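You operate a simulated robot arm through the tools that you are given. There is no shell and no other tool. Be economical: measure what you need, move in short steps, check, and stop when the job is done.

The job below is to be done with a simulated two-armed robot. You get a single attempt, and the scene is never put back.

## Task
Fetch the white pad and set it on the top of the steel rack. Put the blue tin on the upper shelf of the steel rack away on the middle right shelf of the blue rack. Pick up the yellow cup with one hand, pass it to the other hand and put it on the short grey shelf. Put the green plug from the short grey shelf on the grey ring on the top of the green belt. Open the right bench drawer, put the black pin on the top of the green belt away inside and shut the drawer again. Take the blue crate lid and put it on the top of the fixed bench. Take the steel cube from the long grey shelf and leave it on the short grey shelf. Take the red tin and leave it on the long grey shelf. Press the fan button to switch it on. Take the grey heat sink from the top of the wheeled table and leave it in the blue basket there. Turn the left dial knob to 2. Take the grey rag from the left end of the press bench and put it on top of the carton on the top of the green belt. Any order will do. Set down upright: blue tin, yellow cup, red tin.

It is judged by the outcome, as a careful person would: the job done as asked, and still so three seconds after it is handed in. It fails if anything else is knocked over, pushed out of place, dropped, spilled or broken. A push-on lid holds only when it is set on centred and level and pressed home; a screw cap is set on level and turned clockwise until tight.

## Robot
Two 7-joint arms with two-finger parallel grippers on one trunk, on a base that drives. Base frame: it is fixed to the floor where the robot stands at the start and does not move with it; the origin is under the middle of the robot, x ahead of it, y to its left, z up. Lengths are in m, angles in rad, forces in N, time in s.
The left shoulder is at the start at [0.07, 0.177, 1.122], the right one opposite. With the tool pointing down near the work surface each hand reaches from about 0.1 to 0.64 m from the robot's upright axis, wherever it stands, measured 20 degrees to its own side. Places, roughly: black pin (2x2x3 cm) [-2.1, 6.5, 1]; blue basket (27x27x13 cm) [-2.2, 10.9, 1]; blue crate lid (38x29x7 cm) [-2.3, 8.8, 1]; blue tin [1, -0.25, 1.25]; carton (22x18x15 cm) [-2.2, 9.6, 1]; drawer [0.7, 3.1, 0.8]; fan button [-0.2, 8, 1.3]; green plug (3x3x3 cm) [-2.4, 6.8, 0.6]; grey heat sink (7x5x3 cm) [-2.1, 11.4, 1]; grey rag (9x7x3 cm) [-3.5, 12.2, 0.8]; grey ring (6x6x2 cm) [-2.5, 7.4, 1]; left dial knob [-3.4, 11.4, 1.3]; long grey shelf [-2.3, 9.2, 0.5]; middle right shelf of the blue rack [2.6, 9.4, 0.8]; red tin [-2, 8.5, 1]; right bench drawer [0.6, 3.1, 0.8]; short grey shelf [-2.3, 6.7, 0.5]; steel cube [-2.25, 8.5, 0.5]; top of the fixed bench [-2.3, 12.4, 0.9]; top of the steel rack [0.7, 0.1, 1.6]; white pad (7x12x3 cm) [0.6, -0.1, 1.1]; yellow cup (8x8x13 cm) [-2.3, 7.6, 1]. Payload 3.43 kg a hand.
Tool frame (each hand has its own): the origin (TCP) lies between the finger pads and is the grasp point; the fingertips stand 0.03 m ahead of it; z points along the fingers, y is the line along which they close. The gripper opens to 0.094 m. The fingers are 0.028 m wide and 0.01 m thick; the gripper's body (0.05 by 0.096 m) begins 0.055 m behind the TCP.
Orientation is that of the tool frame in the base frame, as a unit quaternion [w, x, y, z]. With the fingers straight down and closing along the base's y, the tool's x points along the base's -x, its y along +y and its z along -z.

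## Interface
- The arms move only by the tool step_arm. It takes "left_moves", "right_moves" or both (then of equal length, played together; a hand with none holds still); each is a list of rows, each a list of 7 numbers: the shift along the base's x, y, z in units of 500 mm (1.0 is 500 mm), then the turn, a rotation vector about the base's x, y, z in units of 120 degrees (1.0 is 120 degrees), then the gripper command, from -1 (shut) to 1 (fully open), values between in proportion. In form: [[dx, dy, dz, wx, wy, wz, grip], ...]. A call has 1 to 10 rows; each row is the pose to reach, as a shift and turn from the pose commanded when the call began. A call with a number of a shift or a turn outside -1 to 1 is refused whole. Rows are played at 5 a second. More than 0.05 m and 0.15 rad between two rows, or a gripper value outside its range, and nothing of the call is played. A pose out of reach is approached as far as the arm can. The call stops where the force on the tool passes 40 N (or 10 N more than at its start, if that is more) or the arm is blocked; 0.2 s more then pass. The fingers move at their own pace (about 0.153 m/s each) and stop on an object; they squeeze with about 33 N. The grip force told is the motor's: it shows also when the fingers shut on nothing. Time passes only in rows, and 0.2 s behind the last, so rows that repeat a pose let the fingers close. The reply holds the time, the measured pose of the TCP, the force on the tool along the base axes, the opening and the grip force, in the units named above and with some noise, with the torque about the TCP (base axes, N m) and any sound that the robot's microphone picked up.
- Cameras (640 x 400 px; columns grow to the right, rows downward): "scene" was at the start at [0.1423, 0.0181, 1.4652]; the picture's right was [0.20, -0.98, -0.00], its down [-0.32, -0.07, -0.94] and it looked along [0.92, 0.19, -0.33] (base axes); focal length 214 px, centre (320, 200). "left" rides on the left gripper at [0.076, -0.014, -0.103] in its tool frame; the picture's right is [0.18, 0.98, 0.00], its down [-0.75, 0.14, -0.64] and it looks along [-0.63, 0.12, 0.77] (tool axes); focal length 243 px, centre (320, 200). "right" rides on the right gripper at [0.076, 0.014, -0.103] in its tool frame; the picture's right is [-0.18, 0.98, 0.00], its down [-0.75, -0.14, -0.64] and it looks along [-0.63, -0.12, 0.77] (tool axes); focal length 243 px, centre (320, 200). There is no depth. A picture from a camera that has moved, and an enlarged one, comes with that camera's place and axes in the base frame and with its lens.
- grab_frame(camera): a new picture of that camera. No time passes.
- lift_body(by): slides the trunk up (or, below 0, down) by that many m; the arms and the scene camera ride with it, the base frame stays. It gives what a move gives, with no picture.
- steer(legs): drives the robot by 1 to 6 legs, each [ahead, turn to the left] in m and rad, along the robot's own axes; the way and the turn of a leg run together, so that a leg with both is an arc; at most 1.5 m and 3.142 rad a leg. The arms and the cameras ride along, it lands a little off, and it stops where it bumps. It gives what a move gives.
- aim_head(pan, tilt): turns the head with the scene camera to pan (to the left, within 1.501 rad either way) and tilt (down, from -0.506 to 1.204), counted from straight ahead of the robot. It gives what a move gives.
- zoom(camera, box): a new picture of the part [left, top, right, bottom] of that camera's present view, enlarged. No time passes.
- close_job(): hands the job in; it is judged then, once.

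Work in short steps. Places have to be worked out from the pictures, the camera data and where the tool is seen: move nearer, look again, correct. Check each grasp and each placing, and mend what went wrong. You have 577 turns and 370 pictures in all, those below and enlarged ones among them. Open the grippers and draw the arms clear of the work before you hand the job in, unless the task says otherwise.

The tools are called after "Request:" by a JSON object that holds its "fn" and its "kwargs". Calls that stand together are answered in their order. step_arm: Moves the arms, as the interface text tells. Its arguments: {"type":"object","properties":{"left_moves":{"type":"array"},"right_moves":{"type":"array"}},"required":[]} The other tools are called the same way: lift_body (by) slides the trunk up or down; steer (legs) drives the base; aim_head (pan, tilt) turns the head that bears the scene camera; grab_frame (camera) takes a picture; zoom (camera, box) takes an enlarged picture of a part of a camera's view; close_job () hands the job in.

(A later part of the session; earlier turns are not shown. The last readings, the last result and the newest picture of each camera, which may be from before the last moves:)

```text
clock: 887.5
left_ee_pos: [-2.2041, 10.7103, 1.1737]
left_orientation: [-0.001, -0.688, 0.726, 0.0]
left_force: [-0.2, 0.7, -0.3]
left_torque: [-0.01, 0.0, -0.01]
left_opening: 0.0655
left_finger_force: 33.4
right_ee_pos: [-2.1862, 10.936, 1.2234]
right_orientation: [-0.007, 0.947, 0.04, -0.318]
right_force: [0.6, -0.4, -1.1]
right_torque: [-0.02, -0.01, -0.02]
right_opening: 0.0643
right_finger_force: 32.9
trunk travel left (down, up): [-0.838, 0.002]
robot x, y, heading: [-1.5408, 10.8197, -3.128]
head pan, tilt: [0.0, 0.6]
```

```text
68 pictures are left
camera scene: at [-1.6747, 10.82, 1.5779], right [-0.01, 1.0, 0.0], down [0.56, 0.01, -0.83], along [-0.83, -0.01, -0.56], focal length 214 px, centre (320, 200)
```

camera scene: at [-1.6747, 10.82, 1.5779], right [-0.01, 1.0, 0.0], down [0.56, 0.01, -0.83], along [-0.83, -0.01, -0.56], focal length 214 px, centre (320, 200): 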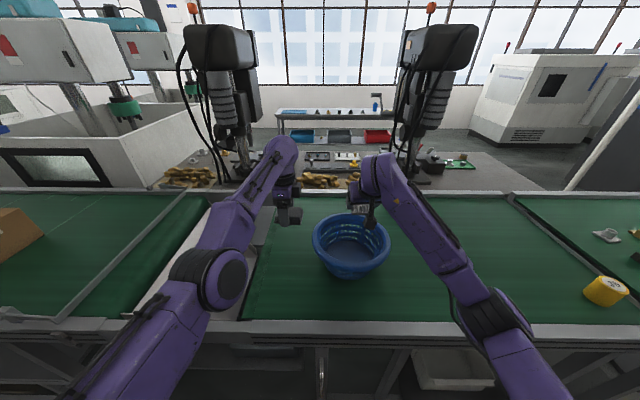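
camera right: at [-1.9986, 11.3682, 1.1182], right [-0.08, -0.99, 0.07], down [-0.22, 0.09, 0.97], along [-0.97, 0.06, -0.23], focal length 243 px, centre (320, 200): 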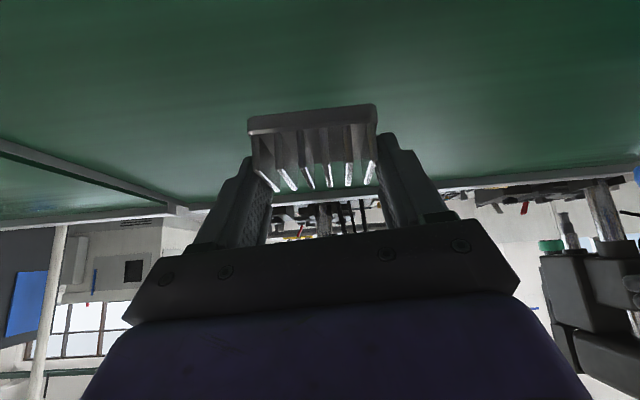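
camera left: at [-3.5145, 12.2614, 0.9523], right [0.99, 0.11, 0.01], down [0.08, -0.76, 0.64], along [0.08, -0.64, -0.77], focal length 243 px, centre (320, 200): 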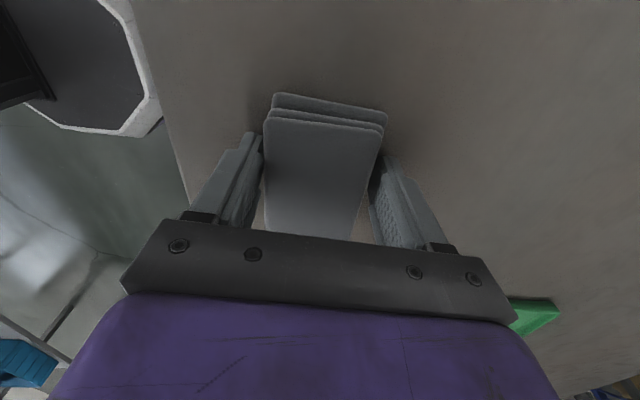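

Right hand is over the basket. I lower the arm into it.

Request:
{"fn": "step_arm", "kwargs": {"right_moves": [[-0.01, -0.01, -0.08, 0, 0, 0, -1], [-0.02, -0.02, -0.16, 0, 0, 0, -1], [-0.02, -0.024, -0.24, 0, 0, 0, -1], [-0.02, -0.024, -0.32, 0, 0, 0, -1], [-0.02, -0.024, -0.38, 0, 0, 0, -1]]}}

Request:
{"fn": "grab_frame", "kwargs": {"camera": "right"}}

Request:
{"fn": "zoom", "kwargs": {"camera": "scene", "box": [280, 160, 440, 290]}}

```text
clock: 888.7
left_ee_pos: [-2.2056, 10.7109, 1.1729]
left_orientation: [-0.001, -0.688, 0.725, -0.002]
left_force: [-0.6, 0.0, -0.6]
left_torque: [0.0, 0.0, 0.0]
left_opening: 0.0653
left_finger_force: 32.9
right_ee_pos: [-2.1928, 10.9241, 1.0509]
right_orientation: [-0.016, 0.95, 0.051, -0.309]
right_force: [-1.1, -1.0, -0.8]
right_torque: [0.02, 0.01, 0.01]
right_opening: 0.0644
right_finger_force: 33.1
right hand out of reach, approached as far as the arm can: row 4, 5
trunk travel left (down, up): [-0.838, 0.002]
robot x, y, heading: [-1.5356, 10.824, -3.126]
head pan, tilt: [0.0, 0.6]
```

```text
67 pictures are left
camera right: at [-2.0708, 10.9196, 1.0886], right [-0.06, -1.0, 0.05], down [-0.24, 0.06, 0.97], along [-0.97, 0.05, -0.24], focal length 243 px, centre (320, 200)
```

right: 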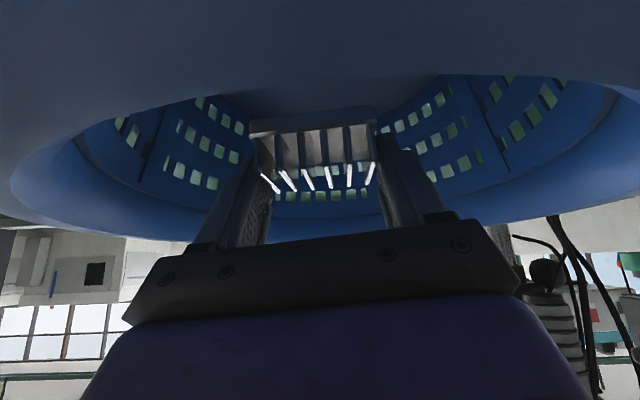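

```text
3.08 times, centred on (360, 225) of scene
camera zoom: at [-1.6758, 10.82, 1.5778], right [-0.01, 1.0, 0.0], down [0.57, 0.01, -0.82], along [-0.82, -0.01, -0.57], focal length 660 px, centre (197, 123)
```

zoom: 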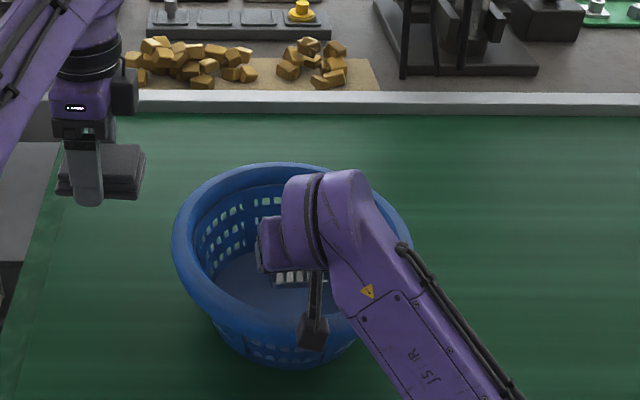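

The heat sink is inside the rim. I go 3 cm further in with the base and lower the trunk 5 cm.

Request:
{"fn": "steer", "kwargs": {"legs": [[0.03, 0]]}}

Request:
{"fn": "lift_body", "kwargs": {"by": -0.05}}

```text
clock: 889.5
left_ee_pos: [-2.2272, 10.7109, 1.1782]
left_orientation: [-0.003, -0.688, 0.726, 0.001]
left_force: [1.5, -0.5, 0.1]
left_torque: [-0.03, 0.06, -0.02]
left_opening: 0.0655
left_finger_force: 33.4
right_ee_pos: [-2.2159, 10.9242, 1.0571]
right_orientation: [-0.014, 0.948, 0.052, -0.313]
right_force: [0.0, 0.0, -0.3]
right_torque: [0.04, 0.0, -0.02]
right_opening: 0.0642
right_finger_force: 32.9
trunk travel left (down, up): [-0.838, 0.002]
robot x, y, heading: [-1.5694, 10.8242, -3.128]
head pan, tilt: [0.0, 0.6]
```

```text
clock: 890.0
left_ee_pos: [-2.2333, 10.7113, 1.1611]
left_orientation: [-0.003, -0.687, 0.727, -0.001]
left_force: [-0.4, -0.2, 0.4]
left_torque: [-0.01, -0.02, -0.03]
left_opening: 0.0654
left_finger_force: 33.0
right_ee_pos: [-2.2212, 10.9229, 1.0486]
right_orientation: [-0.012, 0.947, 0.049, -0.316]
right_force: [0.3, 0.8, 3.7]
right_torque: [0.01, -0.71, -0.01]
right_opening: 0.0644
right_finger_force: 33.0
trunk travel left (down, up): [-0.825, 0.015]
robot x, y, heading: [-1.5693, 10.8173, -3.124]
head pan, tilt: [0.0, 0.6]
stopped: the force on the tool passed its limit at 61 N (the readings are from after the stop); the commanded pose is now the measured one
```

The hand's camera bracket met the front rim. I raise slightly and steepen the hand so the bracket clears.

Request:
{"fn": "lift_body", "kwargs": {"by": 0.015}}

Request:
{"fn": "step_arm", "kwargs": {"right_moves": [[0, 0, 0.03, 0, -0.06, 0, -1], [0, 0, 0.04, 0, -0.12, 0, -1], [0, 0, 0.04, 0, -0.18, 0, -1], [0, 0, 0.02, 0, -0.22, 0, -1]]}}

Request:
{"fn": "zoom", "kwargs": {"camera": "scene", "box": [280, 160, 440, 290]}}

```text
clock: 890.6
left_ee_pos: [-2.2337, 10.7109, 1.1755]
left_orientation: [-0.001, -0.687, 0.727, -0.001]
left_force: [0.3, 0.8, -0.2]
left_torque: [-0.01, 0.02, -0.02]
left_opening: 0.0653
left_finger_force: 33.0
right_ee_pos: [-2.2217, 10.9243, 1.0607]
right_orientation: [-0.011, 0.948, 0.05, -0.315]
right_force: [0.2, -1.2, -1.0]
right_torque: [0.01, -0.01, 0.0]
right_opening: 0.0641
right_finger_force: 33.1
trunk travel left (down, up): [-0.84, 0.0]
robot x, y, heading: [-1.5688, 10.8221, -3.127]
head pan, tilt: [0.0, 0.6]
```

```text
clock: 891.6
left_ee_pos: [-2.2361, 10.7113, 1.1732]
left_orientation: [-0.001, -0.687, 0.727, -0.002]
left_force: [-0.2, -0.5, -0.6]
left_torque: [0.03, -0.01, -0.01]
left_opening: 0.0657
left_finger_force: 33.3
right_ee_pos: [-2.2247, 10.9236, 1.0707]
right_orientation: [0.0, 0.995, 0.052, -0.09]
right_force: [1.0, -0.6, -1.4]
right_torque: [0.02, 0.0, 0.02]
right_opening: 0.0642
right_finger_force: 33.4
trunk travel left (down, up): [-0.84, 0.0]
robot x, y, heading: [-1.5685, 10.8256, -3.127]
head pan, tilt: [0.0, 0.6]
```

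```text
3.08 times, centred on (360, 225) of scene
camera zoom: at [-1.7059, 10.8195, 1.579], right [-0.01, 1.0, 0.0], down [0.57, 0.01, -0.82], along [-0.82, -0.01, -0.57], focal length 660 px, centre (197, 123)
```

zoom: 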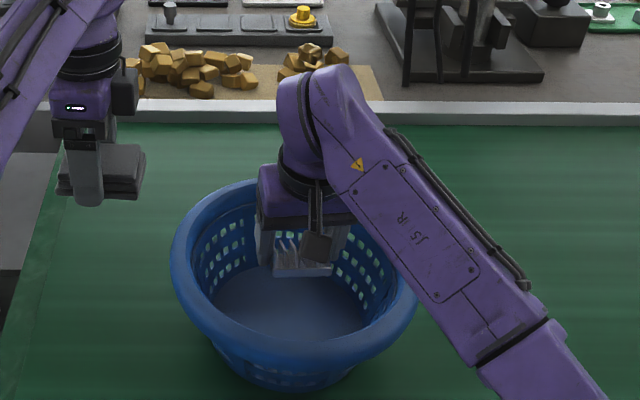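

Now the hand is nearly vertical inside the rim. I lower 7 cm and release.

Request:
{"fn": "step_arm", "kwargs": {"right_moves": [[0, 0, -0.05, 0, 0, 0, -1], [0.01, 0, -0.1, 0, 0, 0, -1], [0.01, 0, -0.14, 0, 0, 0, -1], [0.01, 0, -0.15, 0, 0, 0, -1]]}}

```text
clock: 892.6
left_ee_pos: [-2.2336, 10.7106, 1.176]
left_orientation: [-0.001, -0.688, 0.726, -0.001]
left_force: [0.0, 0.8, -0.2]
left_torque: [-0.01, 0.0, -0.01]
left_opening: 0.0656
left_finger_force: 32.9
right_ee_pos: [-2.2183, 10.9249, 0.9988]
right_orientation: [0.0, 0.994, 0.051, -0.094]
right_force: [-2.9, 2.2, 16.2]
right_torque: [0.29, 0.29, -0.03]
right_opening: 0.0644
right_finger_force: 32.9
trunk travel left (down, up): [-0.84, 0.0]
robot x, y, heading: [-1.5702, 10.8219, -3.131]
head pan, tilt: [0.0, 0.6]
```

Contact with the basket floor (16 N). Open and rise.

Request:
{"fn": "step_arm", "kwargs": {"right_moves": [[0, 0, 0.006, 0, 0, 0, 0.7], [0, 0, 0.006, 0, 0, 0, 0.7], [0, 0, 0.08, 0, 0, 0, 0.7], [0, 0, 0.17, 0, 0, 0, 0.7], [0, 0, 0.26, 0, 0, 0, 0.7], [0, 0, 0.35, 0, 0, 0, 0.7]]}}

Request:
{"fn": "grab_frame", "kwargs": {"camera": "scene"}}

```text
clock: 894.0
left_ee_pos: [-2.2344, 10.7114, 1.1755]
left_orientation: [-0.001, -0.687, 0.727, -0.001]
left_force: [1.0, 0.2, -1.4]
left_torque: [-0.03, 0.03, -0.02]
left_opening: 0.0656
left_finger_force: 32.9
right_ee_pos: [-2.2162, 10.9266, 1.1707]
right_orientation: [-0.001, 0.995, 0.051, -0.091]
right_force: [-0.7, 0.4, -0.2]
right_torque: [-0.03, 0.02, 0.01]
right_opening: 0.0799
right_finger_force: 0.0
trunk travel left (down, up): [-0.84, 0.0]
robot x, y, heading: [-1.5681, 10.8245, -3.131]
head pan, tilt: [0.0, 0.6]
```

```text
64 pictures are left
camera scene: at [-1.7042, 10.8193, 1.5791], right [-0.01, 1.0, 0.0], down [0.56, 0.01, -0.83], along [-0.83, -0.01, -0.56], focal length 214 px, centre (320, 200)
```

scene: 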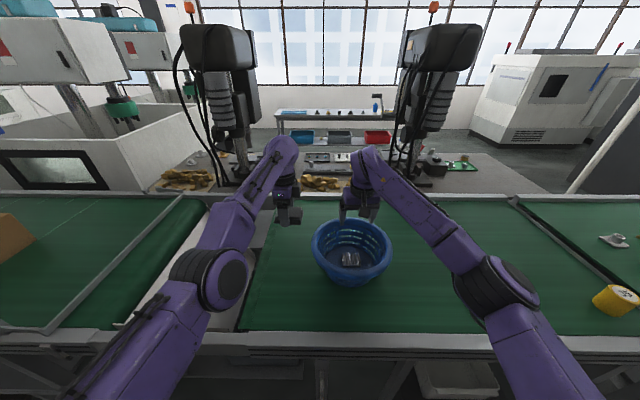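

The heat sink lies in the basket. Last: the rag onto the carton. I back off and shift to y≈9.7.

Request:
{"fn": "step_arm", "kwargs": {"left_moves": [[0, 0, 0.05, 0, 0, 0, -1], [0, 0, 0.1, 0, 0, 0, -1]]}}

Request:
{"fn": "steer", "kwargs": {"legs": [[-0.6, 0], [0, 1.57], [1.1, 0], [0, -1.57]]}}

Request:
{"fn": "grab_frame", "kwargs": {"camera": "scene"}}

```text
clock: 894.6
left_ee_pos: [-2.2277, 10.7048, 1.2236]
left_orientation: [-0.001, -0.687, 0.726, -0.001]
left_force: [0.4, -0.6, 0.1]
left_torque: [-0.01, 0.02, -0.01]
left_opening: 0.0653
left_finger_force: 32.8
left hand out of reach, approached as far as the arm can: row 1, 2
right_ee_pos: [-2.2157, 10.9256, 1.172]
right_orientation: [0.0, 0.995, 0.052, -0.091]
right_force: [-0.7, -0.8, 0.2]
right_torque: [0.02, 0.01, -0.01]
right_opening: 0.0799
right_finger_force: 0.0
trunk travel left (down, up): [-0.84, 0.0]
robot x, y, heading: [-1.5682, 10.8243, -3.129]
head pan, tilt: [0.0, 0.6]
```

```text
clock: 911.0
left_ee_pos: [-1.5686, 9.5778, 1.2219]
left_orientation: [-0.002, -0.704, 0.711, -0.001]
left_force: [-0.3, 0.5, -0.2]
left_torque: [-0.01, 0.01, -0.03]
left_opening: 0.0656
left_finger_force: 32.7
right_ee_pos: [-1.5669, 9.799, 1.1713]
right_orientation: [0.001, 0.993, 0.074, -0.092]
right_force: [0.4, -0.1, -0.2]
right_torque: [0.0, -0.01, 0.0]
right_opening: 0.0797
right_finger_force: 0.1
trunk travel left (down, up): [-0.84, 0.0]
robot x, y, heading: [-0.9161, 9.7227, -3.084]
head pan, tilt: [0.0, 0.6]
```

```text
63 pictures are left
camera scene: at [-1.0511, 9.7167, 1.5791], right [-0.06, 1.0, 0.0], down [0.56, 0.03, -0.82], along [-0.82, -0.05, -0.57], focal length 214 px, centre (320, 200)
```

scene: 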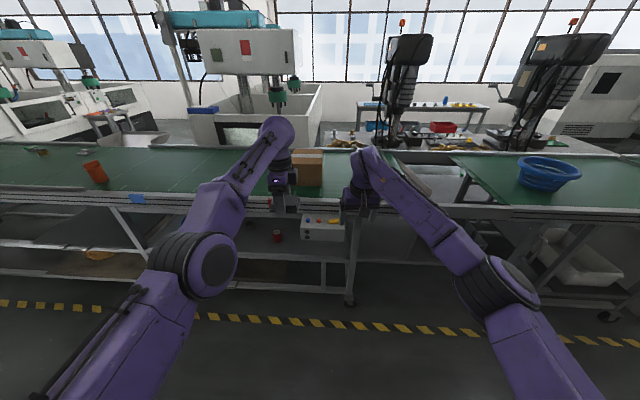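

I straighten and drive in 0.6 m so the rag is above the carton.

Request:
{"fn": "steer", "kwargs": {"legs": [[0, -0.055], [0.56, 0]]}}

Request:
{"fn": "grab_frame", "kwargs": {"camera": "left"}}

Request:
{"fn": "grab_frame", "kwargs": {"camera": "scene"}}

```text
clock: 914.6
left_ee_pos: [-2.1339, 9.6166, 1.2223]
left_orientation: [-0.001, -0.682, 0.731, -0.002]
left_force: [0.5, 0.2, -0.5]
left_torque: [0.02, -0.03, -0.02]
left_opening: 0.0657
left_finger_force: 32.8
right_ee_pos: [-2.1188, 9.838, 1.1719]
right_orientation: [-0.001, 0.995, 0.044, -0.09]
right_force: [-0.3, 0.4, -0.1]
right_torque: [-0.01, -0.02, 0.01]
right_opening: 0.08
right_finger_force: 0.0
trunk travel left (down, up): [-0.84, 0.0]
robot x, y, heading: [-1.4694, 9.7248, 3.139]
head pan, tilt: [0.0, 0.6]
```

```text
62 pictures are left
camera left: at [-2.1253, 9.5421, 1.3253], right [-0.99, -0.12, 0.0], down [-0.09, 0.76, 0.64], along [-0.07, 0.63, -0.77], focal length 243 px, centre (320, 200)
```

left: 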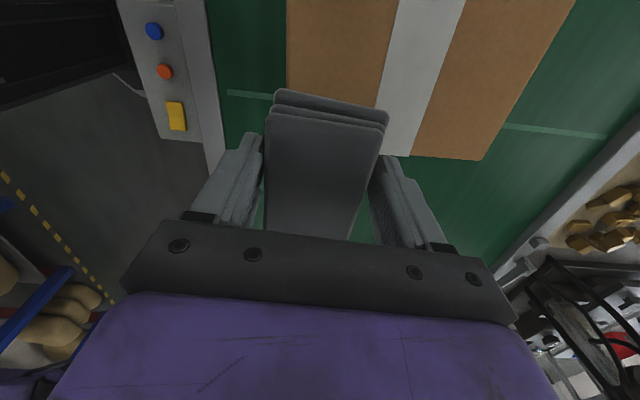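

```text
61 pictures are left
camera scene: at [-1.6096, 9.7247, 1.5792], right [0.0, 1.0, 0.0], down [0.56, 0.0, -0.83], along [-0.83, 0.0, -0.56], focal length 214 px, centre (320, 200)
```

scene: 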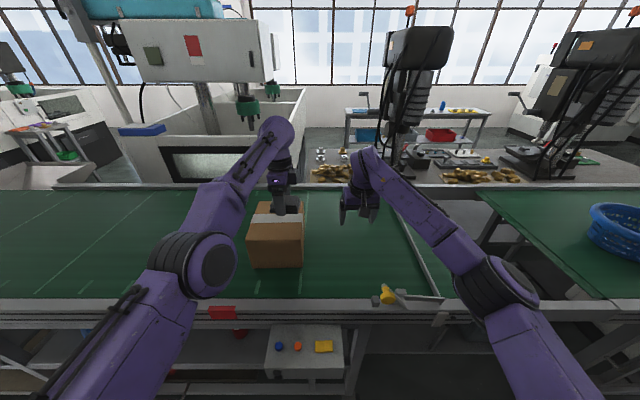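

Carton top centre ≈(−2.198, 9.577), z≈1.10. I drive 6.5 cm further and shift 4 cm left.

Request:
{"fn": "steer", "kwargs": {"legs": [[0.065, 0]]}}

Request:
{"fn": "step_arm", "kwargs": {"left_moves": [[0, -0.04, -0.02, 0, 0, 0, -1], [0, -0.08, -0.06, 0, 0, 0, -1], [0, -0.08, -0.12, 0, 0, 0, -1]]}}

Request:
{"fn": "zoom", "kwargs": {"camera": "scene", "box": [220, 160, 340, 280]}}

```text
clock: 915.6
left_ee_pos: [-2.2021, 9.6241, 1.23]
left_orientation: [-0.004, -0.681, 0.732, 0.001]
left_force: [-0.7, 0.5, -0.4]
left_torque: [-0.01, -0.01, 0.02]
left_opening: 0.0656
left_finger_force: 33.0
right_ee_pos: [-2.1778, 9.8423, 1.1734]
right_orientation: [-0.002, 0.995, 0.042, -0.094]
right_force: [-1.9, 0.5, -1.6]
right_torque: [-0.02, -0.1, 0.0]
right_opening: 0.0798
right_finger_force: 0.0
trunk travel left (down, up): [-0.84, 0.0]
robot x, y, heading: [-1.5397, 9.7243, 3.136]
head pan, tilt: [0.0, 0.6]
```

```text
clock: 916.4
left_ee_pos: [-2.2144, 9.5868, 1.1787]
left_orientation: [-0.006, -0.681, 0.733, 0.002]
left_force: [0.1, -0.3, 0.3]
left_torque: [-0.05, 0.04, 0.03]
left_opening: 0.0656
left_finger_force: 32.9
left hand out of reach, approached as far as the arm can: row 1, 2, 3
right_ee_pos: [-2.1704, 9.8423, 1.1788]
right_orientation: [0.0, 0.994, 0.042, -0.098]
right_force: [0.0, 0.1, 0.1]
right_torque: [-0.05, 0.03, -0.02]
right_opening: 0.0799
right_finger_force: 0.1
trunk travel left (down, up): [-0.84, 0.0]
robot x, y, heading: [-1.5389, 9.7268, 3.134]
head pan, tilt: [0.0, 0.6]
```

```text
3.33 times, centred on (280, 220) of scene
camera zoom: at [-1.6706, 9.7263, 1.5798], right [0.01, 1.0, 0.0], down [0.56, 0.0, -0.83], along [-0.83, 0.0, -0.56], focal length 715 px, centre (453, 133)
```

zoom: 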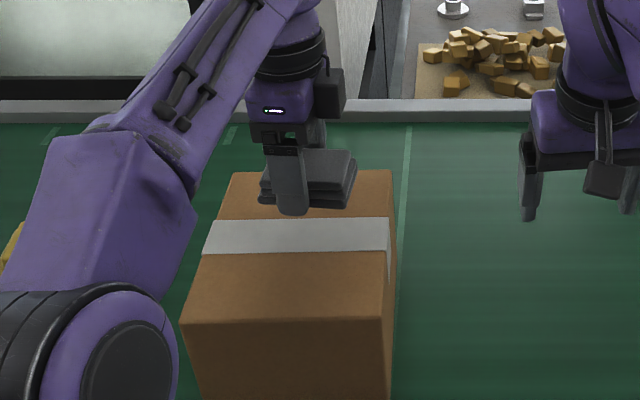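

Above the carton's middle. I lower until contact.

Request:
{"fn": "step_arm", "kwargs": {"left_moves": [[0.01, -0.004, -0.04, 0, 0, 0, -1], [0.016, -0.006, -0.07, 0, 0, 0, -1], [0.016, -0.006, -0.084, 0, 0, 0, -1]]}}

Request:
{"fn": "step_arm", "kwargs": {"left_moves": [[0, 0, -0.008, 0, 0, 0, -1], [0, 0, -0.016, 0, 0, 0, -1]]}}

```text
clock: 917.2
left_ee_pos: [-2.226, 9.585, 1.1323]
left_orientation: [-0.005, -0.681, 0.732, 0.0]
left_force: [-0.1, 0.2, -0.3]
left_torque: [0.01, 0.0, 0.01]
left_opening: 0.0656
left_finger_force: 32.9
left hand out of reach, approached as far as the arm can: row 1, 2, 3
right_ee_pos: [-2.1749, 9.8436, 1.1756]
right_orientation: [-0.003, 0.995, 0.042, -0.094]
right_force: [-0.1, 0.3, -0.5]
right_torque: [0.01, -0.01, 0.0]
right_opening: 0.0798
right_finger_force: 0.0
trunk travel left (down, up): [-0.84, 0.0]
robot x, y, heading: [-1.5384, 9.7225, 3.136]
head pan, tilt: [0.0, 0.6]
```

```text
clock: 917.8
left_ee_pos: [-2.2263, 9.5847, 1.1275]
left_orientation: [-0.005, -0.681, 0.733, 0.0]
left_force: [-0.3, 0.0, -0.4]
left_torque: [0.01, 0.01, 0.02]
left_opening: 0.0657
left_finger_force: 32.7
right_ee_pos: [-2.1746, 9.8426, 1.1754]
right_orientation: [-0.002, 0.995, 0.042, -0.095]
right_force: [-0.4, 0.5, 0.0]
right_torque: [0.0, 0.01, 0.03]
right_opening: 0.0799
right_finger_force: 0.1
trunk travel left (down, up): [-0.84, 0.0]
robot x, y, heading: [-1.5391, 9.7244, 3.135]
head pan, tilt: [0.0, 0.6]
```

Request:
{"fn": "step_arm", "kwargs": {"left_moves": [[0, 0, -0.01, 0, 0, 0, -1], [0, 0, -0.02, 0, 0, 0, -1]]}}

Request:
{"fn": "step_arm", "kwargs": {"left_moves": [[0, 0, -0.01, 0, 0, 0, -1], [0, 0, -0.02, 0, 0, 0, -1]]}}

Request:
{"fn": "zoom", "kwargs": {"camera": "scene", "box": [220, 160, 340, 280]}}

```text
clock: 918.4
left_ee_pos: [-2.2256, 9.5855, 1.1197]
left_orientation: [-0.007, -0.681, 0.732, 0.003]
left_force: [-2.9, -0.8, 15.1]
left_torque: [0.38, -0.43, 0.03]
left_opening: 0.0657
left_finger_force: 32.9
right_ee_pos: [-2.1742, 9.8419, 1.1779]
right_orientation: [-0.002, 0.994, 0.042, -0.096]
right_force: [-0.1, -0.3, 0.3]
right_torque: [-0.01, 0.0, 0.01]
right_opening: 0.0799
right_finger_force: 0.2
trunk travel left (down, up): [-0.84, 0.0]
robot x, y, heading: [-1.541, 9.7244, 3.136]
head pan, tilt: [0.0, 0.6]
```

```text
clock: 918.9
left_ee_pos: [-2.2254, 9.586, 1.1212]
left_orientation: [-0.011, -0.681, 0.732, 0.006]
left_force: [8.0, -2.0, 10.7]
left_torque: [0.34, -0.68, -0.24]
left_opening: 0.0655
left_finger_force: 33.1
right_ee_pos: [-2.1724, 9.8419, 1.1779]
right_orientation: [-0.002, 0.994, 0.042, -0.097]
right_force: [0.0, 0.9, 0.0]
right_torque: [0.02, -0.03, -0.03]
right_opening: 0.08
right_finger_force: 0.0
trunk travel left (down, up): [-0.84, 0.0]
robot x, y, heading: [-1.5358, 9.7266, 3.134]
head pan, tilt: [0.0, 0.6]
stopped in row 2 (left hand): the force on the tool passed its limit at 45 N (the readings are from after the stop); the commanded pose is now the measured one
```

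```text
3.33 times, centred on (280, 220) of scene
camera zoom: at [-1.6722, 9.7258, 1.5793], right [0.01, 1.0, 0.0], down [0.56, 0.0, -0.83], along [-0.83, 0.0, -0.56], focal length 715 px, centre (453, 133)
```

zoom: 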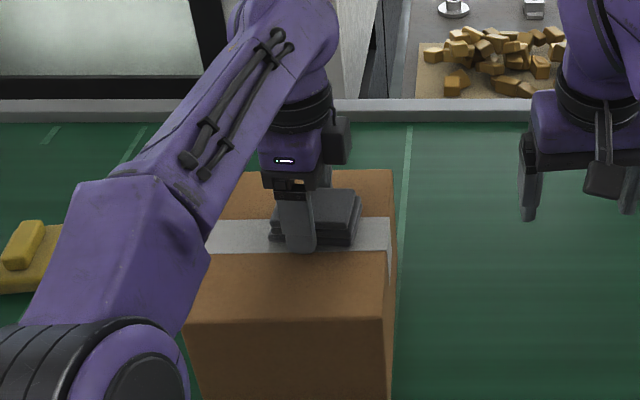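

The rag rests on the carton. I ease, open and rise.

Request:
{"fn": "step_arm", "kwargs": {"left_moves": [[0, 0, 0.008, 0, 0, 0, -1], [0, 0, 0.008, 0, 0, 0, 0.8], [0, 0, 0.008, 0, 0, 0, 0.8], [0, 0, 0.07, 0, 0, 0, 0.8], [0, 0, 0.15, 0, 0, 0, 0.8], [0, 0, 0.24, 0, 0, 0, 0.8]]}}

Request:
{"fn": "steer", "kwargs": {"legs": [[-0.5, 0]]}}

Request:
{"fn": "grab_frame", "kwargs": {"camera": "scene"}}

```text
clock: 920.3
left_ee_pos: [-2.2089, 9.5725, 1.2353]
left_orientation: [-0.008, -0.681, 0.732, 0.006]
left_force: [0.6, -0.1, 0.7]
left_torque: [-0.03, 0.03, 0.03]
left_opening: 0.0845
left_finger_force: 0.0
left hand out of reach, approached as far as the arm can: row 5, 6
right_ee_pos: [-2.1742, 9.8407, 1.1763]
right_orientation: [-0.002, 0.995, 0.042, -0.095]
right_force: [0.6, 0.0, 0.4]
right_torque: [0.03, 0.02, 0.0]
right_opening: 0.0798
right_finger_force: 0.0
trunk travel left (down, up): [-0.84, 0.0]
robot x, y, heading: [-1.5383, 9.7255, 3.135]
head pan, tilt: [0.0, 0.6]
```

```text
clock: 923.3
left_ee_pos: [-1.7046, 9.578, 1.2332]
left_orientation: [-0.008, -0.674, 0.738, 0.005]
left_force: [0.3, -0.2, 0.2]
left_torque: [0.0, -0.02, -0.05]
left_opening: 0.0845
left_finger_force: 0.1
right_ee_pos: [-1.665, 9.846, 1.175]
right_orientation: [-0.003, 0.995, 0.033, -0.095]
right_force: [0.2, -0.4, 0.8]
right_torque: [0.01, -0.01, 0.01]
right_opening: 0.0802
right_finger_force: 0.0
trunk travel left (down, up): [-0.84, 0.0]
robot x, y, heading: [-1.0287, 9.7162, 3.118]
head pan, tilt: [0.0, 0.6]
```

```text
58 pictures are left
camera scene: at [-1.1678, 9.7206, 1.5789], right [0.02, 1.0, 0.0], down [0.57, -0.01, -0.82], along [-0.82, 0.02, -0.57], focal length 214 px, centre (320, 200)
```

scene: 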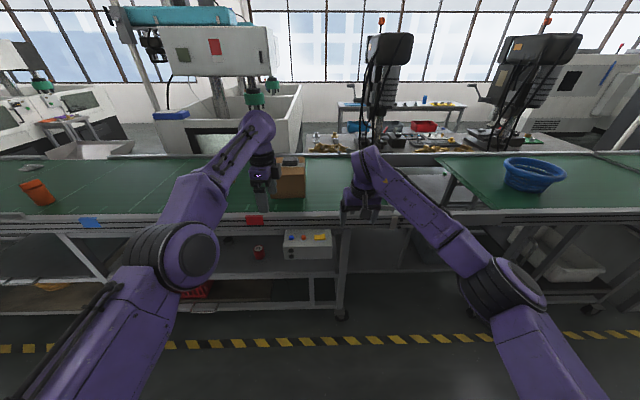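

The rag lies on the carton. With budget left, I go back to check the plug on the ring and the shelf items.

Request:
{"fn": "steer", "kwargs": {"legs": [[0, 1.59], [1.5, 0], [0.7, 0], [0, -1.57], [0.45, 0]]}}

Request:
{"fn": "aim_head", "kwargs": {"pan": 0.05, "tilt": 0.7}}

Request:
{"fn": "grab_frame", "kwargs": {"camera": "scene"}}

```text
clock: 944.1
left_ee_pos: [-2.1345, 7.357, 1.2352]
left_orientation: [-0.009, -0.689, 0.724, 0.005]
left_force: [-0.2, 0.1, -0.1]
left_torque: [0.01, -0.01, 0.02]
left_opening: 0.0846
left_finger_force: 0.0
right_ee_pos: [-2.1035, 7.627, 1.1775]
right_orientation: [0.0, 0.994, 0.052, -0.096]
right_force: [1.2, 0.1, 0.0]
right_torque: [-0.02, 0.01, 0.0]
right_opening: 0.0798
right_finger_force: 0.1
trunk travel left (down, up): [-0.84, 0.0]
robot x, y, heading: [-1.4676, 7.5251, -3.129]
head pan, tilt: [0.0, 0.6]
```

```text
clock: 944.8
left_ee_pos: [-2.1361, 7.3573, 1.2343]
left_orientation: [-0.008, -0.689, 0.725, 0.005]
left_force: [0.2, -0.1, 0.4]
left_torque: [0.01, -0.04, 0.01]
left_opening: 0.0847
left_finger_force: 0.1
right_ee_pos: [-2.106, 7.6265, 1.1758]
right_orientation: [0.0, 0.994, 0.053, -0.096]
right_force: [0.6, 0.3, -0.2]
right_torque: [0.02, 0.03, 0.01]
right_opening: 0.08
right_finger_force: 0.1
trunk travel left (down, up): [-0.84, 0.0]
robot x, y, heading: [-1.4653, 7.5231, -3.129]
head pan, tilt: [0.051, 0.7]
```

```text
57 pictures are left
camera scene: at [-1.6014, 7.5162, 1.5705], right [-0.07, 1.0, 0.0], down [0.64, 0.04, -0.77], along [-0.76, -0.05, -0.64], focal length 214 px, centre (320, 200)
```

scene: 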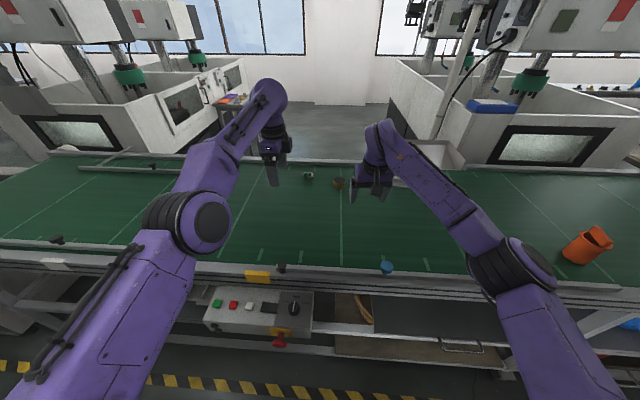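

Request:
{"fn": "zoom", "kwargs": {"camera": "scene", "box": [285, 155, 345, 200]}}

```text
8.89 times, centred on (315, 178) of scene
camera zoom: at [-1.6014, 7.5162, 1.5705], right [-0.07, 1.0, 0.0], down [0.64, 0.04, -0.77], along [-0.76, -0.05, -0.64], focal length 1906 px, centre (364, 400)
```

zoom: 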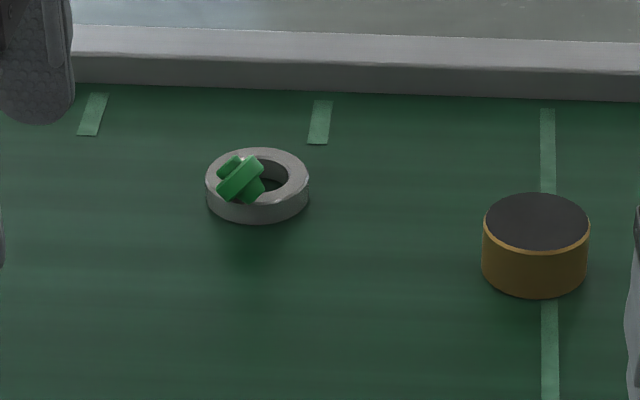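

Looking closely, the plug's flange (~33 mm) is about the hole size, so it should sit upright with the stem in the hole. I'll fix it: first turn the left hand back to its normal forward pitch.

Request:
{"fn": "step_arm", "kwargs": {"left_moves": [[0, 0, 0.01, 0, 0, 0.07, 0.2], [0, 0, 0.02, 0, 0, 0.14, 0.2], [0, 0, 0.03, 0, 0, 0.21, 0.2], [0, 0, 0.04, 0, 0, 0.28, 0.2], [0, 0, 0.04, 0, 0, 0.35, 0.2], [0, 0, 0.04, 0, 0, 0.42, 0.2], [0, 0, 0.04, 0, 0, 0.49, 0.2], [0, 0, 0.04, 0, 0, 0.56, 0.2], [0, 0, 0.04, 0, 0, 0.63, 0.2], [0, 0, 0.04, 0, 0, 0.7, 0.2]]}}

Request:
{"fn": "step_arm", "kwargs": {"left_moves": [[-0.01, 0, 0, 0, 0.06, 0, 0.2], [-0.02, 0, 0, 0, 0.12, 0, 0.2], [-0.03, 0, 0, 0, 0.18, 0, 0.2], [-0.04, 0, 0, 0, 0.24, 0, 0.2], [-0.06, 0, 0, 0, 0.3, 0, 0.2], [-0.1, 0, 0, 0, 0.35, 0, 0.2]]}}

Request:
{"fn": "grab_frame", "kwargs": {"camera": "left"}}

```text
clock: 947.0
left_ee_pos: [-2.1285, 7.3428, 1.2515]
left_orientation: [0.01, 0.997, -0.077, 0.002]
left_force: [1.0, 0.0, 0.2]
left_torque: [0.03, -0.02, -0.01]
left_opening: 0.0564
left_finger_force: 0.0
left hand out of reach, approached as far as the arm can: row 3, 4, 5, 6, 7, 8, 9, 10
right_ee_pos: [-2.1054, 7.6258, 1.1775]
right_orientation: [-0.001, 0.994, 0.052, -0.095]
right_force: [-0.5, 0.5, -0.1]
right_torque: [-0.04, -0.05, 0.01]
right_opening: 0.0798
right_finger_force: 0.0
trunk travel left (down, up): [-0.84, 0.0]
robot x, y, heading: [-1.4644, 7.5232, -3.129]
head pan, tilt: [0.051, 0.7]
```

```text
clock: 948.4
left_ee_pos: [-2.2601, 7.3511, 1.275]
left_orientation: [0.038, 0.932, -0.069, -0.355]
left_force: [1.1, 0.4, 0.0]
left_torque: [-0.03, 0.0, -0.01]
left_opening: 0.0566
left_finger_force: 0.1
left hand out of reach, approached as far as the arm can: row 1, 2, 3, 4, 5, 6
right_ee_pos: [-2.1064, 7.6257, 1.1768]
right_orientation: [-0.001, 0.994, 0.052, -0.096]
right_force: [0.0, -0.6, 0.0]
right_torque: [0.03, -0.02, 0.06]
right_opening: 0.08
right_finger_force: 0.1
trunk travel left (down, up): [-0.84, 0.0]
robot x, y, heading: [-1.4687, 7.5228, -3.13]
head pan, tilt: [0.051, 0.7]
```

```text
55 pictures are left
camera left: at [-2.1343, 7.3575, 1.2985], right [0.04, -1.0, 0.0], down [-0.14, -0.01, 0.99], along [-0.99, -0.04, -0.14], focal length 243 px, centre (320, 200)
```

left: 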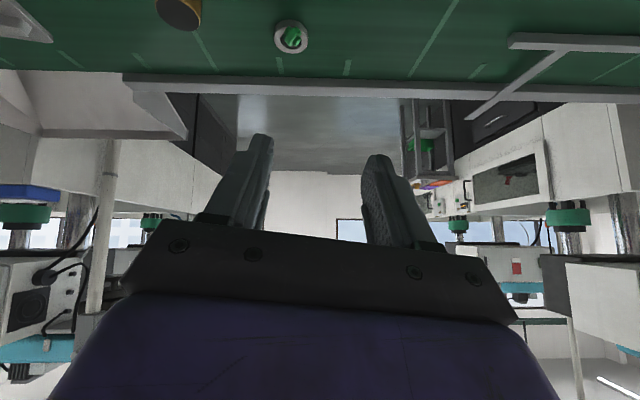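

Normal pitch restored; ring at ≈(−2.506, 7.393). I drive in, fix the small roll, and move the open fingers over the ring at knob height.

Request:
{"fn": "steer", "kwargs": {"legs": [[0.2, 0]]}}

Request:
{"fn": "step_arm", "kwargs": {"left_moves": [[-0.02, 0.03, -0.08, 0.02, 0, 0, 0.1], [-0.04, 0.06, -0.17, 0.04, 0, 0, 0.1], [-0.06, 0.084, -0.26, 0.058, 0, 0, 0.1], [-0.07, 0.084, -0.35, 0.058, 0, 0, 0.1], [-0.07, 0.084, -0.43, 0.058, 0, 0, 0.1]]}}

Request:
{"fn": "zoom", "kwargs": {"camera": "left", "box": [220, 20, 420, 180]}}

```text
clock: 950.0
left_ee_pos: [-2.4526, 7.3459, 1.2771]
left_orientation: [0.038, 0.931, -0.068, -0.357]
left_force: [0.3, 0.0, 0.8]
left_torque: [-0.03, 0.03, 0.02]
left_opening: 0.0564
left_finger_force: 0.1
right_ee_pos: [-2.3001, 7.6203, 1.1777]
right_orientation: [0.0, 0.994, 0.054, -0.097]
right_force: [0.0, 0.1, 0.0]
right_torque: [-0.03, 0.05, 0.02]
right_opening: 0.0801
right_finger_force: 0.1
trunk travel left (down, up): [-0.84, 0.0]
robot x, y, heading: [-1.6642, 7.5144, -3.116]
head pan, tilt: [0.051, 0.7]
```

```text
clock: 951.2
left_ee_pos: [-2.4719, 7.3826, 1.0721]
left_orientation: [-0.018, 0.932, -0.045, -0.359]
left_force: [1.0, 0.9, 0.9]
left_torque: [-0.04, 0.02, -0.04]
left_opening: 0.0516
left_finger_force: 0.2
left hand out of reach, approached as far as the arm can: row 2, 3, 4, 5
right_ee_pos: [-2.303, 7.6203, 1.1763]
right_orientation: [-0.001, 0.994, 0.055, -0.096]
right_force: [-0.4, -0.1, 0.3]
right_torque: [0.01, 0.03, 0.01]
right_opening: 0.0796
right_finger_force: 0.1
trunk travel left (down, up): [-0.84, 0.0]
robot x, y, heading: [-1.6659, 7.5192, -3.12]
head pan, tilt: [0.051, 0.7]
```

```text
2.50 times, centred on (320, 100) of left
camera zoom: at [-2.3466, 7.3849, 1.095], right [0.04, -0.99, -0.12], down [-0.14, -0.13, 0.98], along [-0.99, -0.02, -0.15], focal length 606 px, centre (320, 450)
```

zoom: 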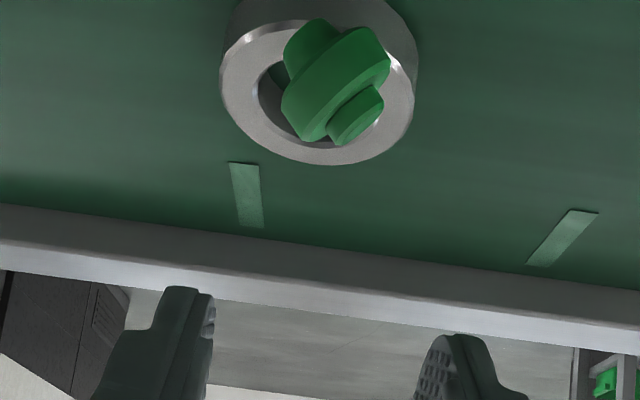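

The knob leans toward −y/−x. I edge 2 cm closer, lower the open fingers to knob height around it, centred on the ring.

Request:
{"fn": "steer", "kwargs": {"legs": [[0.02, 0]]}}

Request:
{"fn": "step_arm", "kwargs": {"left_moves": [[-0.01, 0.01, -0.05, 0, 0, 0, 0.12], [-0.02, 0.02, -0.1, 0, 0, 0, 0.12], [-0.02, 0.02, -0.13, 0, 0, 0, 0.12], [-0.02, 0.02, -0.13, 0, 0, 0, 0.12]]}}

Request:
{"fn": "zoom", "kwargs": {"camera": "left", "box": [240, 60, 400, 220]}}

```text
clock: 952.0
left_ee_pos: [-2.4894, 7.3803, 1.0746]
left_orientation: [-0.018, 0.932, -0.045, -0.36]
left_force: [1.2, -0.9, -0.8]
left_torque: [0.0, 0.02, -0.03]
left_opening: 0.0517
left_finger_force: 0.1
right_ee_pos: [-2.3169, 7.6191, 1.1787]
right_orientation: [0.0, 0.994, 0.055, -0.098]
right_force: [0.8, 1.0, -0.1]
right_torque: [0.0, 0.05, -0.02]
right_opening: 0.0801
right_finger_force: 0.1
trunk travel left (down, up): [-0.84, 0.0]
robot x, y, heading: [-1.684, 7.5196, -3.12]
head pan, tilt: [0.051, 0.7]
```

```text
clock: 953.0
left_ee_pos: [-2.4844, 7.3882, 1.0063]
left_orientation: [-0.018, 0.932, -0.045, -0.358]
left_force: [1.0, -1.1, 0.3]
left_torque: [-0.01, -0.01, -0.02]
left_opening: 0.0527
left_finger_force: 0.1
left hand out of reach, approached as far as the arm can: row 1, 2, 3, 4
right_ee_pos: [-2.3246, 7.6194, 1.1769]
right_orientation: [-0.001, 0.994, 0.055, -0.097]
right_force: [-0.5, 0.4, 0.6]
right_torque: [0.01, 0.02, -0.03]
right_opening: 0.08
right_finger_force: 0.1
trunk travel left (down, up): [-0.84, 0.0]
robot x, y, heading: [-1.6824, 7.5189, -3.125]
head pan, tilt: [0.051, 0.7]
```

```text
2.50 times, centred on (320, 140) of left
camera zoom: at [-2.3576, 7.3921, 1.0315], right [0.04, -0.99, -0.12], down [-0.14, -0.13, 0.98], along [-0.99, -0.02, -0.15], focal length 606 px, centre (320, 350)
```

zoom: 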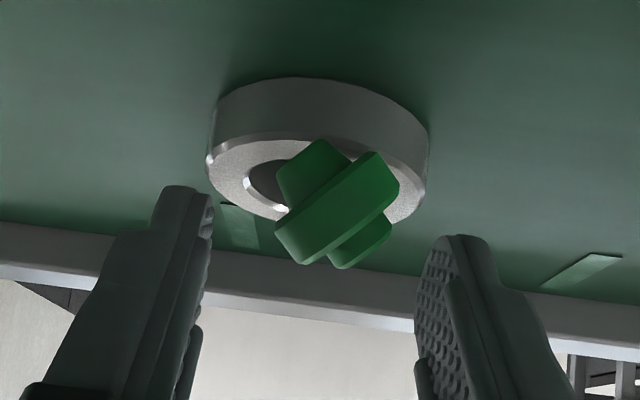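

The tilt is ~40° toward −y. I raise 5 mm so only the knob is met, and close slowly to 24 mm.

Request:
{"fn": "step_arm", "kwargs": {"left_moves": [[0, 0.004, 0.01, 0, 0, 0, 0.12], [0, 0.004, 0.01, 0, 0, 0, -0.05], [0, 0.004, 0.01, 0, 0, 0, -0.2], [0, 0.004, 0.01, 0, 0, 0, -0.35], [0, 0.004, 0.01, 0, 0, 0, -0.48], [0, 0.004, 0.01, 0, 0, 0, -0.48]]}}

Request:
{"fn": "zoom", "kwargs": {"camera": "left", "box": [240, 60, 400, 220]}}

```text
clock: 954.4
left_ee_pos: [-2.4843, 7.3904, 1.0138]
left_orientation: [-0.018, 0.933, -0.044, -0.358]
left_force: [-0.4, 0.0, 0.4]
left_torque: [0.02, -0.04, 0.01]
left_opening: 0.0243
left_finger_force: 0.0
right_ee_pos: [-2.3235, 7.6179, 1.1757]
right_orientation: [-0.001, 0.994, 0.055, -0.095]
right_force: [1.2, -0.1, -0.1]
right_torque: [0.03, -0.02, 0.01]
right_opening: 0.0801
right_finger_force: 0.0
trunk travel left (down, up): [-0.84, 0.0]
robot x, y, heading: [-1.6861, 7.517, -3.126]
head pan, tilt: [0.051, 0.7]
```

```text
2.50 times, centred on (320, 140) of left
camera zoom: at [-2.3577, 7.3942, 1.0372], right [0.04, -0.99, -0.12], down [-0.14, -0.13, 0.98], along [-0.99, -0.02, -0.15], focal length 606 px, centre (320, 350)
```

zoom: 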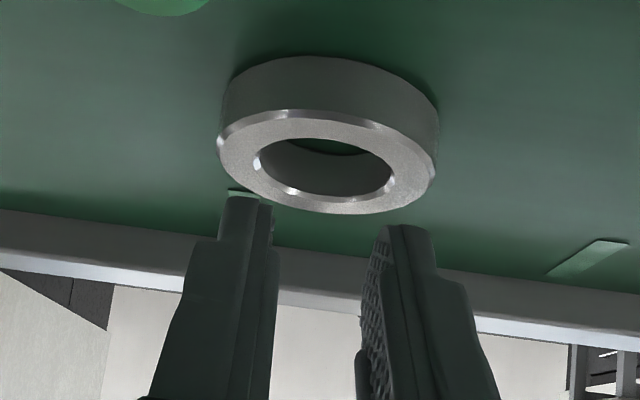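

The plug was squeezed out of the ring and lies nearby on the belt (+y). I raise the hand and locate it.

Request:
{"fn": "step_arm", "kwargs": {"left_moves": [[0.02, 0, 0.06, 0, 0, 0, 0.1], [0.06, -0.02, 0.14, 0, 0, 0, 0.1], [0.1, -0.06, 0.2, 0, 0, 0, 0.1], [0.14, -0.12, 0.24, 0, 0, 0, 0.1]]}}

Request:
{"fn": "zoom", "kwargs": {"camera": "scene", "box": [270, 140, 400, 240]}}

```text
clock: 955.4
left_ee_pos: [-2.4127, 7.329, 1.1384]
left_orientation: [-0.019, 0.932, -0.046, -0.36]
left_force: [0.1, 1.1, 0.3]
left_torque: [0.03, 0.01, -0.03]
left_opening: 0.0518
left_finger_force: 0.1
right_ee_pos: [-2.3231, 7.618, 1.1772]
right_orientation: [-0.001, 0.994, 0.055, -0.096]
right_force: [0.5, -1.0, 0.4]
right_torque: [0.01, 0.01, -0.04]
right_opening: 0.0799
right_finger_force: 0.1
trunk travel left (down, up): [-0.84, 0.0]
robot x, y, heading: [-1.6858, 7.518, -3.12]
head pan, tilt: [0.051, 0.7]
```

```text
4.00 times, centred on (335, 190) of scene
camera zoom: at [-1.8167, 7.5098, 1.5705], right [-0.07, 1.0, 0.0], down [0.64, 0.05, -0.77], along [-0.76, -0.05, -0.64], focal length 858 px, centre (260, 240)
```

zoom: 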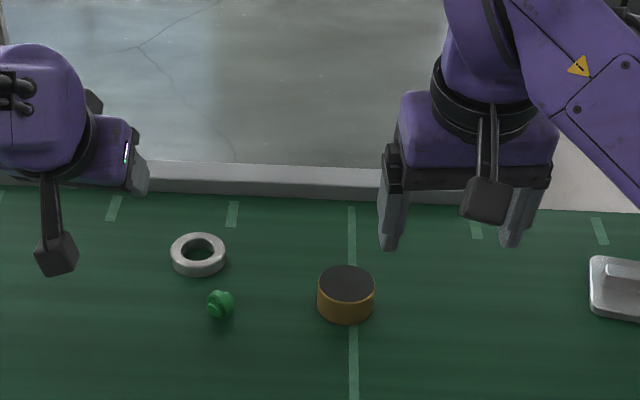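

Plug at ≈(−2.434, 7.429). I look closely at how it lies.

Request:
{"fn": "zoom", "kwargs": {"camera": "scene", "box": [310, 190, 345, 220]}}

```text
13.33 times, centred on (328, 205) of scene
camera zoom: at [-1.8167, 7.5098, 1.5705], right [-0.07, 1.0, 0.0], down [0.64, 0.05, -0.77], along [-0.76, -0.05, -0.64], focal length 2860 px, centre (220, 133)
```

zoom: 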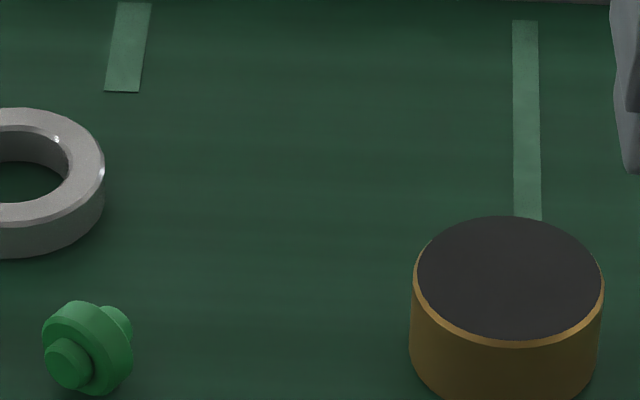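

I'll right it by regrasping: first pick the plug up, carry it to the near side (x≈−2.25) and lay it down in the same sense.

Request:
{"fn": "step_arm", "kwargs": {"left_moves": [[0, 0.06, -0.05, 0, 0, 0, 0.1], [0, 0.13, -0.1, 0, 0, 0, 0.1], [-0.006, 0.2, -0.15, 0, 0, 0, 0.1], [-0.008, 0.204, -0.23, 0, 0, 0, 0.1], [-0.008, 0.204, -0.28, 0, 0, 0, 0.1]]}}

Request:
{"fn": "zoom", "kwargs": {"camera": "left", "box": [240, 40, 400, 200]}}

```text
clock: 956.6
left_ee_pos: [-2.417, 7.4354, 0.9932]
left_orientation: [-0.02, 0.932, -0.046, -0.358]
left_force: [0.0, -0.3, -0.8]
left_torque: [-0.02, 0.01, 0.02]
left_opening: 0.0517
left_finger_force: 0.0
right_ee_pos: [-2.3233, 7.619, 1.1767]
right_orientation: [-0.002, 0.994, 0.054, -0.097]
right_force: [0.3, 0.6, -0.1]
right_torque: [-0.02, -0.03, 0.02]
right_opening: 0.0798
right_finger_force: 0.0
trunk travel left (down, up): [-0.84, 0.0]
robot x, y, heading: [-1.6874, 7.5187, -3.124]
head pan, tilt: [0.051, 0.7]
```

```text
2.50 times, centred on (320, 120) of left
camera zoom: at [-2.2908, 7.4375, 1.0177], right [0.04, -0.99, -0.13], down [-0.14, -0.13, 0.98], along [-0.99, -0.02, -0.15], focal length 606 px, centre (320, 400)
```

zoom: 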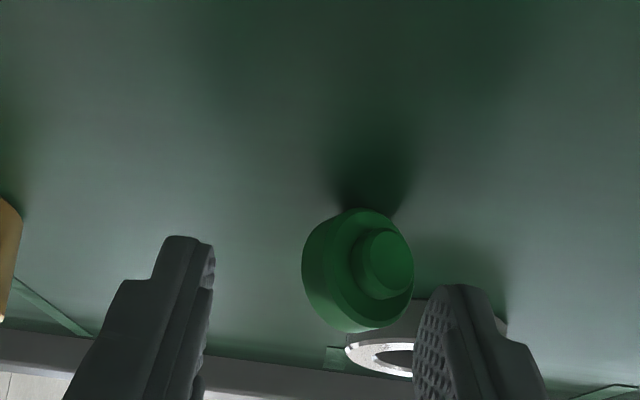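

I shift 1 cm, close on the flange, lift and carry it to x≈−2.25.

Request:
{"fn": "step_arm", "kwargs": {"left_moves": [[0, -0.02, 0, 0, 0, 0, 0.1], [0, -0.02, -0.012, 0, 0, 0, 0.1], [0, -0.02, -0.012, 0, 0, 0, -0.3], [0, -0.02, -0.012, 0, 0, 0, -1], [0, -0.02, -0.012, 0, 0, 0, -1], [0, -0.02, 0.06, 0, 0, 0, -1], [0.08, -0.02, 0.1, 0, 0, 0, -1], [0.17, -0.02, 0.12, 0, 0, 0, -1], [0.26, -0.02, 0.12, 0, 0, 0, -1], [0.34, -0.02, 0.12, 0, 0, 0, -1]]}}

Request:
{"fn": "zoom", "kwargs": {"camera": "left", "box": [240, 40, 400, 200]}}

```text
clock: 958.7
left_ee_pos: [-2.2409, 7.4105, 0.9847]
left_orientation: [-0.032, 0.956, -0.012, -0.292]
left_force: [0.3, 0.0, -0.3]
left_torque: [-0.02, 0.02, 0.0]
left_opening: 0.0257
left_finger_force: 32.9
right_ee_pos: [-2.3222, 7.6201, 1.1771]
right_orientation: [0.0, 0.994, 0.055, -0.096]
right_force: [-0.2, -0.6, 0.2]
right_torque: [-0.01, 0.02, 0.01]
right_opening: 0.08
right_finger_force: 0.0
trunk travel left (down, up): [-0.84, 0.0]
robot x, y, heading: [-1.6824, 7.5191, -3.121]
head pan, tilt: [0.051, 0.7]
stopped in row 10 (left hand): the arm was blocked; the commanded pose is now the measured one
```

```text
2.50 times, centred on (320, 120) of left
camera zoom: at [-2.1203, 7.4185, 1.0272], right [0.11, -0.98, -0.16], down [-0.27, -0.18, 0.95], along [-0.96, -0.06, -0.29], focal length 606 px, centre (320, 400)
```

zoom: 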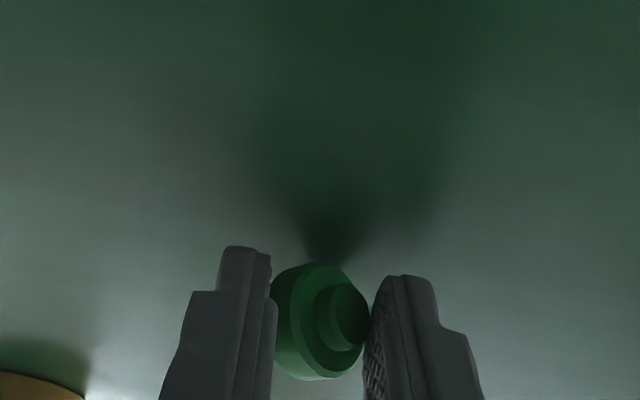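

The plug is held across its flange with its axis about horizontal. I carry it back over the ring and will let it drop centrally into the hole.

Request:
{"fn": "step_arm", "kwargs": {"left_moves": [[0, 0, 0.08, 0, 0.02, 0, -1], [-0.04, 0, 0.15, 0, 0.04, 0, -1], [-0.12, -0.01, 0.18, 0, 0.06, 0, -1], [-0.21, -0.02, 0.18, 0, 0.07, 0, -1], [-0.3, -0.03, 0.18, 0, 0.07, 0, -1], [-0.39, -0.035, 0.17, 0, 0.07, 0, -1], [-0.46, -0.035, 0.15, 0, 0.07, 0, -1], [-0.5, -0.035, 0.12, 0, 0.07, 0, -1], [-0.5, -0.035, 0.09, 0, 0.07, 0, -1]]}}

Request:
{"fn": "zoom", "kwargs": {"camera": "left", "box": [240, 40, 400, 200]}}

```text
clock: 960.7
left_ee_pos: [-2.4879, 7.3915, 1.0276]
left_orientation: [-0.029, 0.932, -0.016, -0.36]
left_force: [0.5, 0.3, 0.0]
left_torque: [-0.02, 0.06, -0.01]
left_opening: 0.0251
left_finger_force: 33.0
left hand out of reach, approached as far as the arm can: row 9
right_ee_pos: [-2.3235, 7.6193, 1.1768]
right_orientation: [0.0, 0.994, 0.055, -0.096]
right_force: [0.9, -0.2, 0.5]
right_torque: [0.04, 0.0, -0.03]
right_opening: 0.0801
right_finger_force: 0.1
trunk travel left (down, up): [-0.84, 0.0]
robot x, y, heading: [-1.6841, 7.5183, -3.121]
head pan, tilt: [0.051, 0.7]
```

```text
2.50 times, centred on (320, 120) of left
camera zoom: at [-2.3617, 7.3993, 1.0522], right [0.09, -0.98, -0.17], down [-0.13, -0.18, 0.98], along [-0.99, -0.06, -0.15], focal length 606 px, centre (320, 400)
```

zoom: 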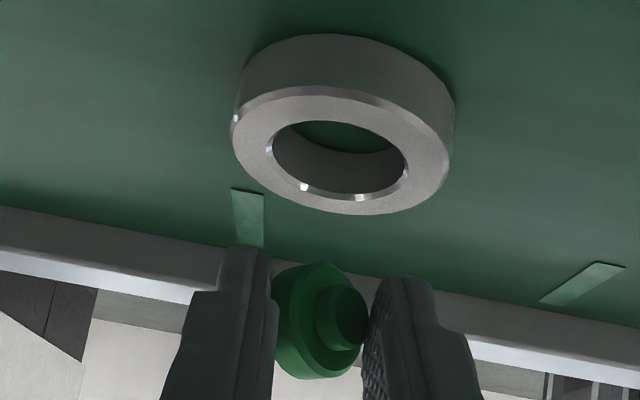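

Aligned in y; I need 1.1 cm further in x. I move, lower to the ring and release.

Request:
{"fn": "step_arm", "kwargs": {"left_moves": [[-0.012, 0.002, -0.01, 0, 0, 0, -1], [-0.024, 0.002, -0.03, 0, 0, 0, -1], [-0.026, 0.002, -0.05, 0, 0, 0, -1], [-0.026, 0.002, -0.056, 0, 0, 0, -1]]}}

Request:
{"fn": "zoom", "kwargs": {"camera": "left", "box": [240, 40, 400, 200]}}

```text
clock: 961.7
left_ee_pos: [-2.4864, 7.3892, 1.0066]
left_orientation: [-0.029, 0.932, -0.015, -0.361]
left_force: [-0.7, -1.1, -0.2]
left_torque: [0.04, -0.02, 0.01]
left_opening: 0.0253
left_finger_force: 33.1
left hand out of reach, approached as far as the arm can: row 1, 2, 3, 4
right_ee_pos: [-2.3234, 7.6201, 1.175]
right_orientation: [-0.001, 0.994, 0.053, -0.094]
right_force: [0.3, -0.5, -0.4]
right_torque: [0.02, -0.01, 0.01]
right_opening: 0.08
right_finger_force: 0.0
trunk travel left (down, up): [-0.84, 0.0]
robot x, y, heading: [-1.6867, 7.5188, -3.125]
head pan, tilt: [0.051, 0.7]
```

```text
2.50 times, centred on (320, 120) of left
camera zoom: at [-2.3593, 7.3968, 1.0308], right [0.09, -0.98, -0.17], down [-0.13, -0.18, 0.98], along [-0.99, -0.06, -0.15], focal length 606 px, centre (320, 400)
```

zoom: 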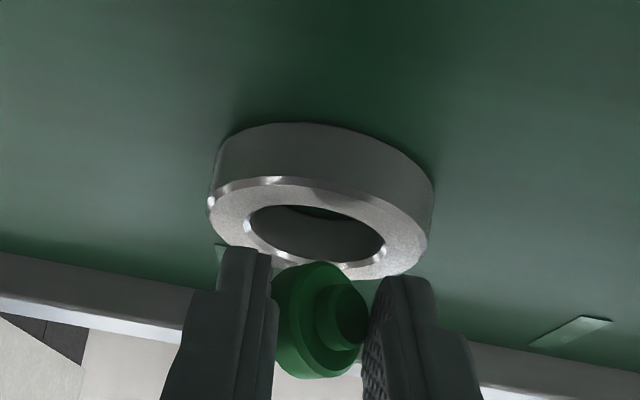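

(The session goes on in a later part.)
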